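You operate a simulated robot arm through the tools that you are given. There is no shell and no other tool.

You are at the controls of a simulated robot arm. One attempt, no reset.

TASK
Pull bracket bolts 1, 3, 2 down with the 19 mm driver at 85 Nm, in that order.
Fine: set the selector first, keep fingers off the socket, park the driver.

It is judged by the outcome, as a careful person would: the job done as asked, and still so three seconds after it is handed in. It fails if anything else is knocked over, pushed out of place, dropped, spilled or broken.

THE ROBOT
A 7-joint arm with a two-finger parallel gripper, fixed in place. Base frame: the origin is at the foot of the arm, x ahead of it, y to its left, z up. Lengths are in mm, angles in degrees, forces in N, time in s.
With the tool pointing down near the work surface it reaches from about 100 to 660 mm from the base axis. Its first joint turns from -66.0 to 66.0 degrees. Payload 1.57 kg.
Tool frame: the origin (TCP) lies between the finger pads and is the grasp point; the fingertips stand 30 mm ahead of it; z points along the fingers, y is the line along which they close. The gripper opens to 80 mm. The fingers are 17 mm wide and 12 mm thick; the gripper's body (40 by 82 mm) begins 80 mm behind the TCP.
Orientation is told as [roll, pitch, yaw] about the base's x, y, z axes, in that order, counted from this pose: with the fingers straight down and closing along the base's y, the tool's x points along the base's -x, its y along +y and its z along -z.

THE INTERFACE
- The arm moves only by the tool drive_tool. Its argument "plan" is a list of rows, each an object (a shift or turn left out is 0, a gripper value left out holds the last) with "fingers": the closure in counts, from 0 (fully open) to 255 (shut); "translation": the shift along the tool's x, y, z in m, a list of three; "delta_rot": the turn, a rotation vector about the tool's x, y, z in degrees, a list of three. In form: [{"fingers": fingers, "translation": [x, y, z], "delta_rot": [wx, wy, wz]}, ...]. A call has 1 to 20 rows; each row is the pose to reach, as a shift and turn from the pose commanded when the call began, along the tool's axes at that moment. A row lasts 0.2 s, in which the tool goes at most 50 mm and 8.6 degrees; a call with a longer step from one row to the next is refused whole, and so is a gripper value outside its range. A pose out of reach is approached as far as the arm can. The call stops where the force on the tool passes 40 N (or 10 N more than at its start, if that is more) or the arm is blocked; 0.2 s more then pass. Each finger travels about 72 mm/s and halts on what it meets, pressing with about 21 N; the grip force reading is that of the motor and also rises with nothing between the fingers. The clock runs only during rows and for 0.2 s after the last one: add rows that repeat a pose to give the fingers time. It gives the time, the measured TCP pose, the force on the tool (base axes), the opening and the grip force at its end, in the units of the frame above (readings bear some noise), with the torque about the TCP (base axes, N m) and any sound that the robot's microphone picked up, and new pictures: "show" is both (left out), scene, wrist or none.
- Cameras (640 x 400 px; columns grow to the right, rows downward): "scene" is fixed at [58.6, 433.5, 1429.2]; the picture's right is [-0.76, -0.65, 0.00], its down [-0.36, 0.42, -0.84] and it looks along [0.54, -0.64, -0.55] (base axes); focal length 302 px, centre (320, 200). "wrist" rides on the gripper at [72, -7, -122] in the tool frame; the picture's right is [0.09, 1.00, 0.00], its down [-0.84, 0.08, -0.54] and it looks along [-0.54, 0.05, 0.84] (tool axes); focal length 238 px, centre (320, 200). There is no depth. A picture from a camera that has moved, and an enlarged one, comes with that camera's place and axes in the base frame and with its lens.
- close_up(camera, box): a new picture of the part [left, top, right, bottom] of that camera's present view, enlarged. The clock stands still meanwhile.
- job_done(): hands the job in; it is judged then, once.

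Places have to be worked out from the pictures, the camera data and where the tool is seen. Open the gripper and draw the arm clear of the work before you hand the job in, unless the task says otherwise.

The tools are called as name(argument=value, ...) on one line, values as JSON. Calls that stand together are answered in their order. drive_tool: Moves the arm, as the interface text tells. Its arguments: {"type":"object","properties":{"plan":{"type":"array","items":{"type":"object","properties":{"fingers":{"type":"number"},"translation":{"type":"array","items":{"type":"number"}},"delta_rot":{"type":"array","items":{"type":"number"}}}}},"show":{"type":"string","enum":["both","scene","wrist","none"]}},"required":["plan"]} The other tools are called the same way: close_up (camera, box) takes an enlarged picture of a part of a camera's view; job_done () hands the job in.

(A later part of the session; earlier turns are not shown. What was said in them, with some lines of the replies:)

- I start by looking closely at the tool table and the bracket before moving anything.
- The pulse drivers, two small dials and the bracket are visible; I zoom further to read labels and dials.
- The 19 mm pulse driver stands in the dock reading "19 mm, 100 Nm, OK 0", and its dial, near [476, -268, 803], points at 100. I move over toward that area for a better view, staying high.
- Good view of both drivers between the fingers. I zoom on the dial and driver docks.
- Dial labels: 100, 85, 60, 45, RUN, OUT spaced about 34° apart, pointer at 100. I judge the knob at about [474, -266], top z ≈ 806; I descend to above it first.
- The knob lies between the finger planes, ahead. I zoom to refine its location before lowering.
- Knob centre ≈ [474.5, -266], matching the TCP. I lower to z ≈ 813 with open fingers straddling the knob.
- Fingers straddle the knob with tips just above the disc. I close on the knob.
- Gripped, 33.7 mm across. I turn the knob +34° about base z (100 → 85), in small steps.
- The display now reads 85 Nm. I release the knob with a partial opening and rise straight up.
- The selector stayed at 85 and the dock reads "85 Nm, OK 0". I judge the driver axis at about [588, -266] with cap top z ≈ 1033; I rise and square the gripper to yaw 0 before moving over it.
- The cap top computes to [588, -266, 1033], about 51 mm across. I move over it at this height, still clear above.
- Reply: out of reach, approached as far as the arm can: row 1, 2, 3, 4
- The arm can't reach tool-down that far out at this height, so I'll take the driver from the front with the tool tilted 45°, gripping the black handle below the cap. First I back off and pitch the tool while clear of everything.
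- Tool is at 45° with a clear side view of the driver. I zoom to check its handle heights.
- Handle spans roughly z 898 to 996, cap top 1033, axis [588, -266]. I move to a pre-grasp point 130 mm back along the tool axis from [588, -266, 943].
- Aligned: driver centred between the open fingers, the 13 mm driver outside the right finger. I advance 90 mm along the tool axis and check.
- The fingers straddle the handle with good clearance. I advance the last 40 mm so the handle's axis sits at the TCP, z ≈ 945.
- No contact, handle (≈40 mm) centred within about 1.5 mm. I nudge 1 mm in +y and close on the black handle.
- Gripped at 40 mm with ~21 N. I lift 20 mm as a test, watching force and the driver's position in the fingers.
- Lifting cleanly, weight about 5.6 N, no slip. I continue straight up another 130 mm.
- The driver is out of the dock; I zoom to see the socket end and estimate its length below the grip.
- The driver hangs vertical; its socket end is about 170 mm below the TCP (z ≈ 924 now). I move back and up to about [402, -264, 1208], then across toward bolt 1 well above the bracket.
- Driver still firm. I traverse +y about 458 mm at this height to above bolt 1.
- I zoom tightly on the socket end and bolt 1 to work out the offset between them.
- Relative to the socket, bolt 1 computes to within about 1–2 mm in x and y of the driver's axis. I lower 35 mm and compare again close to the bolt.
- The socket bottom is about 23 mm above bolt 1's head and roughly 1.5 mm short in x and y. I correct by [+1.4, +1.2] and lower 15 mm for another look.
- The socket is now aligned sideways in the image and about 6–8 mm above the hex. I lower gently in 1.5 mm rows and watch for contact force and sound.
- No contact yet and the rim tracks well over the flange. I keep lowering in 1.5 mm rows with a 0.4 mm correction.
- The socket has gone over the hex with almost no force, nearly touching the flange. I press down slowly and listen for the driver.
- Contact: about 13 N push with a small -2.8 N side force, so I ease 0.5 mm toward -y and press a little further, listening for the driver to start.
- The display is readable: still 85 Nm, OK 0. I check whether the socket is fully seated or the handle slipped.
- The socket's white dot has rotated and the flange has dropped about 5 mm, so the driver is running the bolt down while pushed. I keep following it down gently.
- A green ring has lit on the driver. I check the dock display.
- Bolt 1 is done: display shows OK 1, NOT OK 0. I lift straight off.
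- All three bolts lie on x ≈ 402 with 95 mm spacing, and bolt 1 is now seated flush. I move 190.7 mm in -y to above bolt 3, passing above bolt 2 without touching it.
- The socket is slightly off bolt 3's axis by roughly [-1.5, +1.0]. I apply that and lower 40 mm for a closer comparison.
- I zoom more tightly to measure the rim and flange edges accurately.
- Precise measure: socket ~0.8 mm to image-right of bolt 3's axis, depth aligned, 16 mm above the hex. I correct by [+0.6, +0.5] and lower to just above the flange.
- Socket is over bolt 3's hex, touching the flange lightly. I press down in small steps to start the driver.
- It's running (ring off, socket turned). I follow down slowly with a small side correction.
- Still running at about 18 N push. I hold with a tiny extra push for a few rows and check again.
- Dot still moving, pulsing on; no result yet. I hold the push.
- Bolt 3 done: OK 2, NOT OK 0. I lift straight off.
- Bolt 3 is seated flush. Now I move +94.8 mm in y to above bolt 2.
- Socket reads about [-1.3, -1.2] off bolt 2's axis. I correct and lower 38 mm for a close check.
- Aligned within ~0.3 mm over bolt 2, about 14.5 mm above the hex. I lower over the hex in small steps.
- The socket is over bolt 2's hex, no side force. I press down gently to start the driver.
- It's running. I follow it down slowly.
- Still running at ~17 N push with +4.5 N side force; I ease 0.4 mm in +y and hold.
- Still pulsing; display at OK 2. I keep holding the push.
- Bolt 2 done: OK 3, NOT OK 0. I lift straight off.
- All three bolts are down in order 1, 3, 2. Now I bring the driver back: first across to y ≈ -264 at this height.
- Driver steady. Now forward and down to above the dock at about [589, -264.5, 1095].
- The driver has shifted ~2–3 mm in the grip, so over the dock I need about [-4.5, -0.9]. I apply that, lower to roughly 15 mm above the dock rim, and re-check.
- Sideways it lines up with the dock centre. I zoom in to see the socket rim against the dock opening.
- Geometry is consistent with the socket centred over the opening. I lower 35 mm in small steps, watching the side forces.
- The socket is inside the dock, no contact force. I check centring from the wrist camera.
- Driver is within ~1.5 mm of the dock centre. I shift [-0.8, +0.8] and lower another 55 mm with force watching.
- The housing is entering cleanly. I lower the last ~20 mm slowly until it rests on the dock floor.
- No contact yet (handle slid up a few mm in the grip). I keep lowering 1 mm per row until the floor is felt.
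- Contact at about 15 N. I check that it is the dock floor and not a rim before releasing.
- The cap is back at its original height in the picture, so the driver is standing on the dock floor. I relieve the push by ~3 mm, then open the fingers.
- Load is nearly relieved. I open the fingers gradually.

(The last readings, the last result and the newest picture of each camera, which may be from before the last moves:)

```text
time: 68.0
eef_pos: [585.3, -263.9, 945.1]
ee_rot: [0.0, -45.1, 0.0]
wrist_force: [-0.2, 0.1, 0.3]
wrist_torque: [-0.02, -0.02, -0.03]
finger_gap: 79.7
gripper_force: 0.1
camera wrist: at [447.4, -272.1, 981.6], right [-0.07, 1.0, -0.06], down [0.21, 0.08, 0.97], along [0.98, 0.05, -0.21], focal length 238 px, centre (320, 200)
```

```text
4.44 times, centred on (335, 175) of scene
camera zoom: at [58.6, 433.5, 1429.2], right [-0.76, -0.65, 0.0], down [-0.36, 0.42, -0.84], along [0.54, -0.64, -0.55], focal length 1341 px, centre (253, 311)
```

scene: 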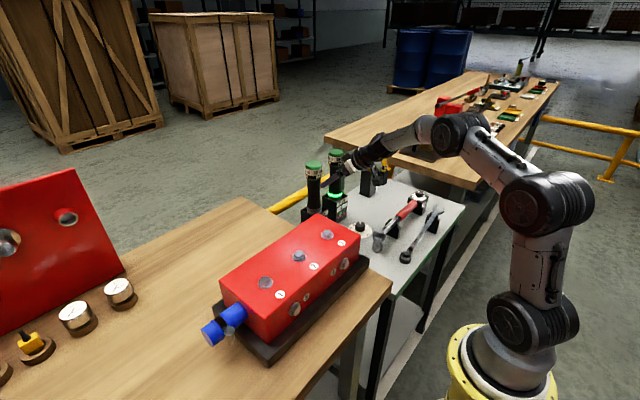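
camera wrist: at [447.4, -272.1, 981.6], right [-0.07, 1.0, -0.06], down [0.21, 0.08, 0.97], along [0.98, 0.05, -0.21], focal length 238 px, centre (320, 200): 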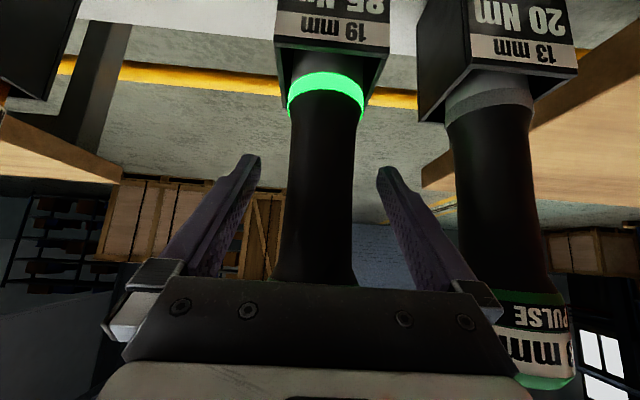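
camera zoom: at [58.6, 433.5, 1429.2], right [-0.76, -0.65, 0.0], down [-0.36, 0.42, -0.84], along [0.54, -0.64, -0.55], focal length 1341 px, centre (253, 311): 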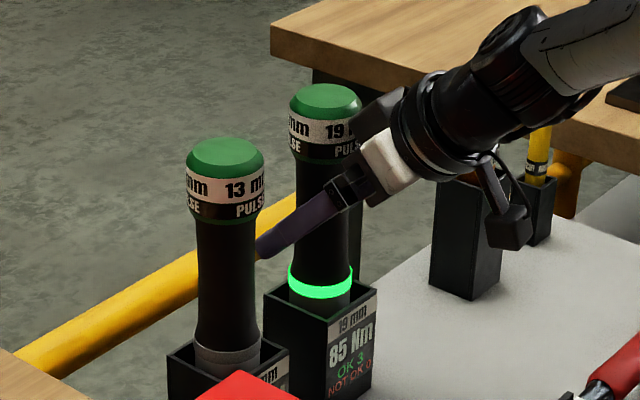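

The driver stands free in its dock with display "85 Nm, OK 3, NOT OK 0". I retract along the tool axis.

drive_tool(plan=[{"translation": [0, 0, -0.015]}, {"translation": [0, 0, -0.035]}, {"translation": [0, 0, -0.065]}, {"translation": [0, 0, -0.1]}, {"translation": [0, 0, -0.14]}, {"translation": [0, 0, -0.18]}, {"translation": [0, 0, -0.18]}])

close_up(camera="scene", box=[290, 130, 400, 240])

close_up(camera="wrist", box=[230, 0, 430, 240])

```text
time: 69.6
eef_pos: [456.7, -265.6, 1073.3]
ee_rot: [0.0, -45.0, 0.2]
wrist_force: [0.0, 0.0, 1.0]
wrist_torque: [-0.01, 0.0, 0.0]
finger_gap: 80.1
gripper_force: 0.0
camera wrist: at [319.9, -272.3, 1108.9], right [-0.07, 1.0, -0.06], down [0.21, 0.08, 0.97], along [0.98, 0.05, -0.21], focal length 238 px, centre (320, 200)
```

scene: 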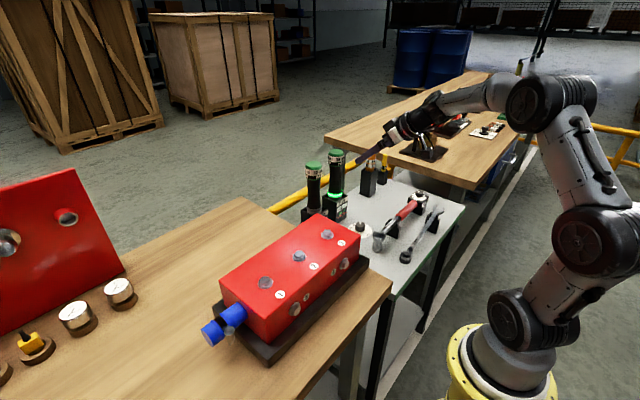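
wrist: 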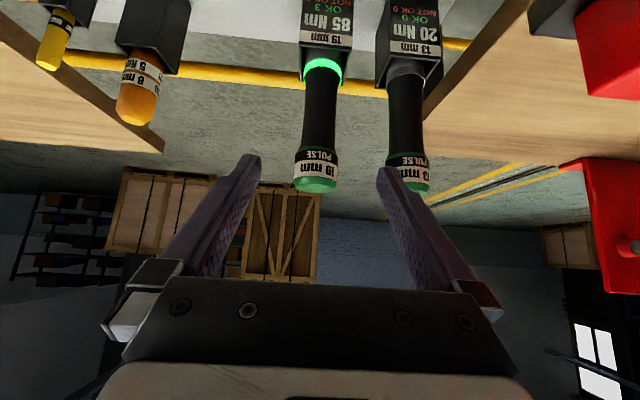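

```text
3.64 times, centred on (345, 185) of scene
camera zoom: at [58.6, 433.5, 1429.2], right [-0.76, -0.65, 0.0], down [-0.36, 0.42, -0.84], along [0.54, -0.64, -0.55], focal length 1097 px, centre (229, 254)
```

zoom: 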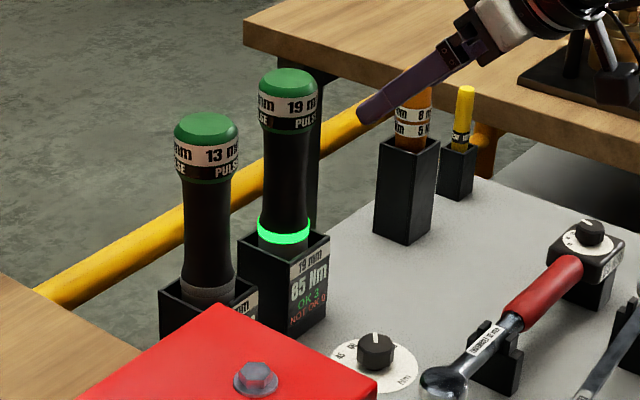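

```text
1.67 times, centred on (330, 120) of wrist
camera zoom: at [319.9, -272.3, 1108.9], right [-0.07, 1.0, -0.06], down [0.21, 0.08, 0.97], along [0.98, 0.05, -0.21], focal length 397 px, centre (303, 333)
```

zoom: 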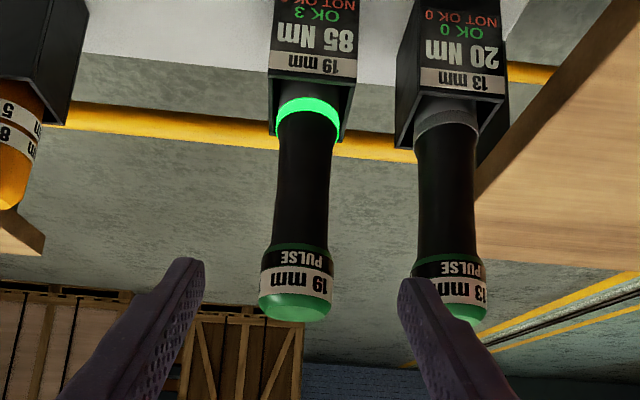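

The driver is parked upright and all else looks undisturbed. I draw the arm up and back, clear of the work, returning the tool to pointing down.

drive_tool(plan=[{"translation": [-0.006, 0.008, -0.03]}, {"translation": [-0.012, 0.016, -0.06]}, {"translation": [-0.018, 0.024, -0.09]}, {"translation": [-0.025, 0.033, -0.12], "delta_rot": [0, 5, 0]}, {"translation": [-0.031, 0.041, -0.15], "delta_rot": [0, 12, 0]}, {"translation": [-0.037, 0.05, -0.18], "delta_rot": [0, 19, 0]}, {"translation": [-0.043, 0.058, -0.21], "delta_rot": [0, 26, 0]}, {"translation": [-0.0495, 0.066, -0.243], "delta_rot": [0, 33, 0]}, {"translation": [-0.0495, 0.066, -0.243], "delta_rot": [0, 40, 0]}, {"translation": [-0.0495, 0.066, -0.243], "delta_rot": [0, 45, 0]}, {"translation": [-0.0495, 0.066, -0.243], "delta_rot": [0, 45, 0]}])

close_up(camera="scene", box=[190, 130, 470, 380])

close_up(camera="scene", box=[300, 140, 380, 230])

close_up(camera="scene", box=[230, 210, 360, 310])

```text
time: 72.0
eef_pos: [318.4, -200.1, 1279.0]
ee_rot: [0.0, 0.1, 0.1]
wrist_force: [-0.9, 0.3, 0.4]
wrist_torque: [-0.02, 0.0, -0.04]
finger_gap: 79.8
gripper_force: 0.0
camera wrist: at [247.9, -207.0, 1403.0], right [-0.09, 1.0, 0.0], down [0.84, 0.08, 0.54], along [0.54, 0.05, -0.84], focal length 238 px, centre (320, 200)
```

scene: 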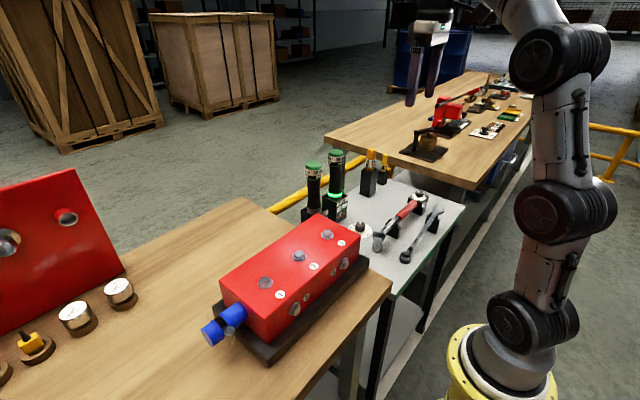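
wrist: 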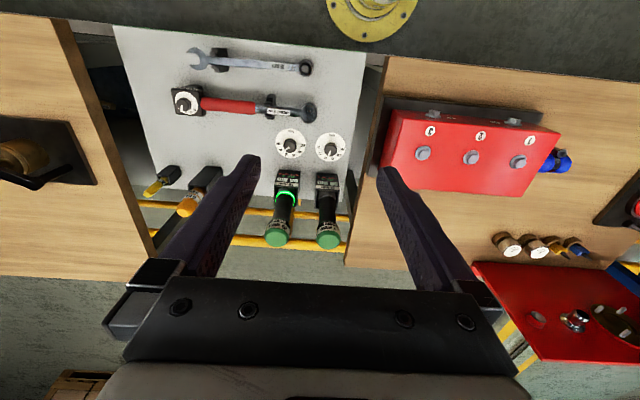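

```text
1.60 times, centred on (330, 255) of scene
camera zoom: at [58.6, 433.5, 1429.2], right [-0.76, -0.65, 0.0], down [-0.36, 0.42, -0.84], along [0.54, -0.64, -0.55], focal length 483 px, centre (304, 112)
```

zoom: 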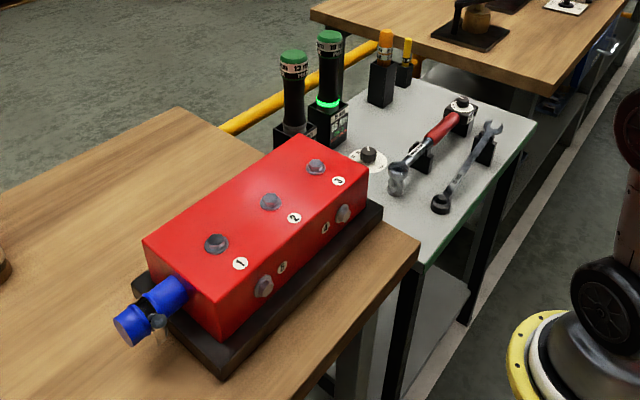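

```text
4.44 times, centred on (340, 185) of scene
camera zoom: at [58.6, 433.5, 1429.2], right [-0.76, -0.65, 0.0], down [-0.36, 0.42, -0.84], along [0.54, -0.64, -0.55], focal length 1341 px, centre (231, 267)
```

zoom: 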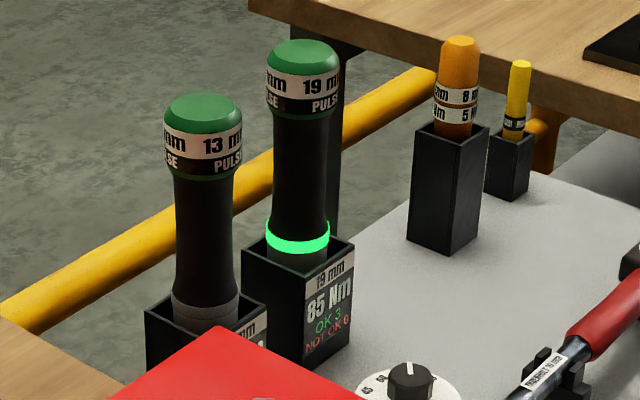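

```text
4.00 times, centred on (295, 260) of scene
camera zoom: at [58.6, 433.5, 1429.2], right [-0.76, -0.65, 0.0], down [-0.36, 0.42, -0.84], along [0.54, -0.64, -0.55], focal length 1207 px, centre (420, -40)
```

zoom: 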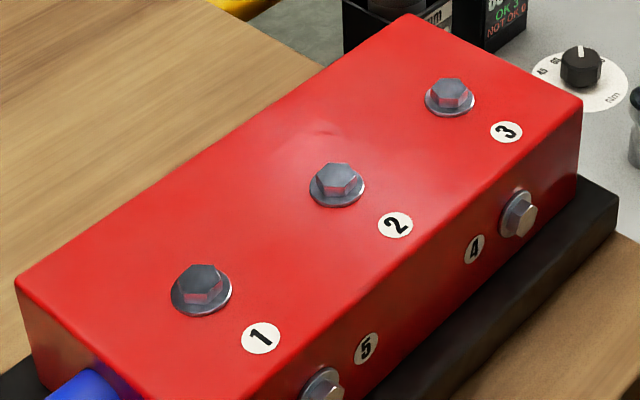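

The three bolts sit flush, and the dock reads 85 Nm, OK 3, NOT OK 0. The driver is parked upright at its original height, the gripper is open and clear, and nothing else has moved, so I hand the job in.

job_done()

```text
The job is handed in.
```

Bracket bolts 1, 3 and 2 are tightened to 85 Nm with the 19 mm driver, in that order. The dock display reads OK 3, NOT OK 0.

- **Selector:** I turned it from 100 to 85 Nm before picking up the driver, and left it at 85.
- **Fingers:** They held the black handle the whole time and never touched the socket. The handle slid up a few millimetres in the grip during tightening, which did not affect the result.
- **Driver:** It is parked upright in its dock at its original height. The gripper is open and the arm is clear of the work.

In the final pictures, nothing else had been moved or knocked over.
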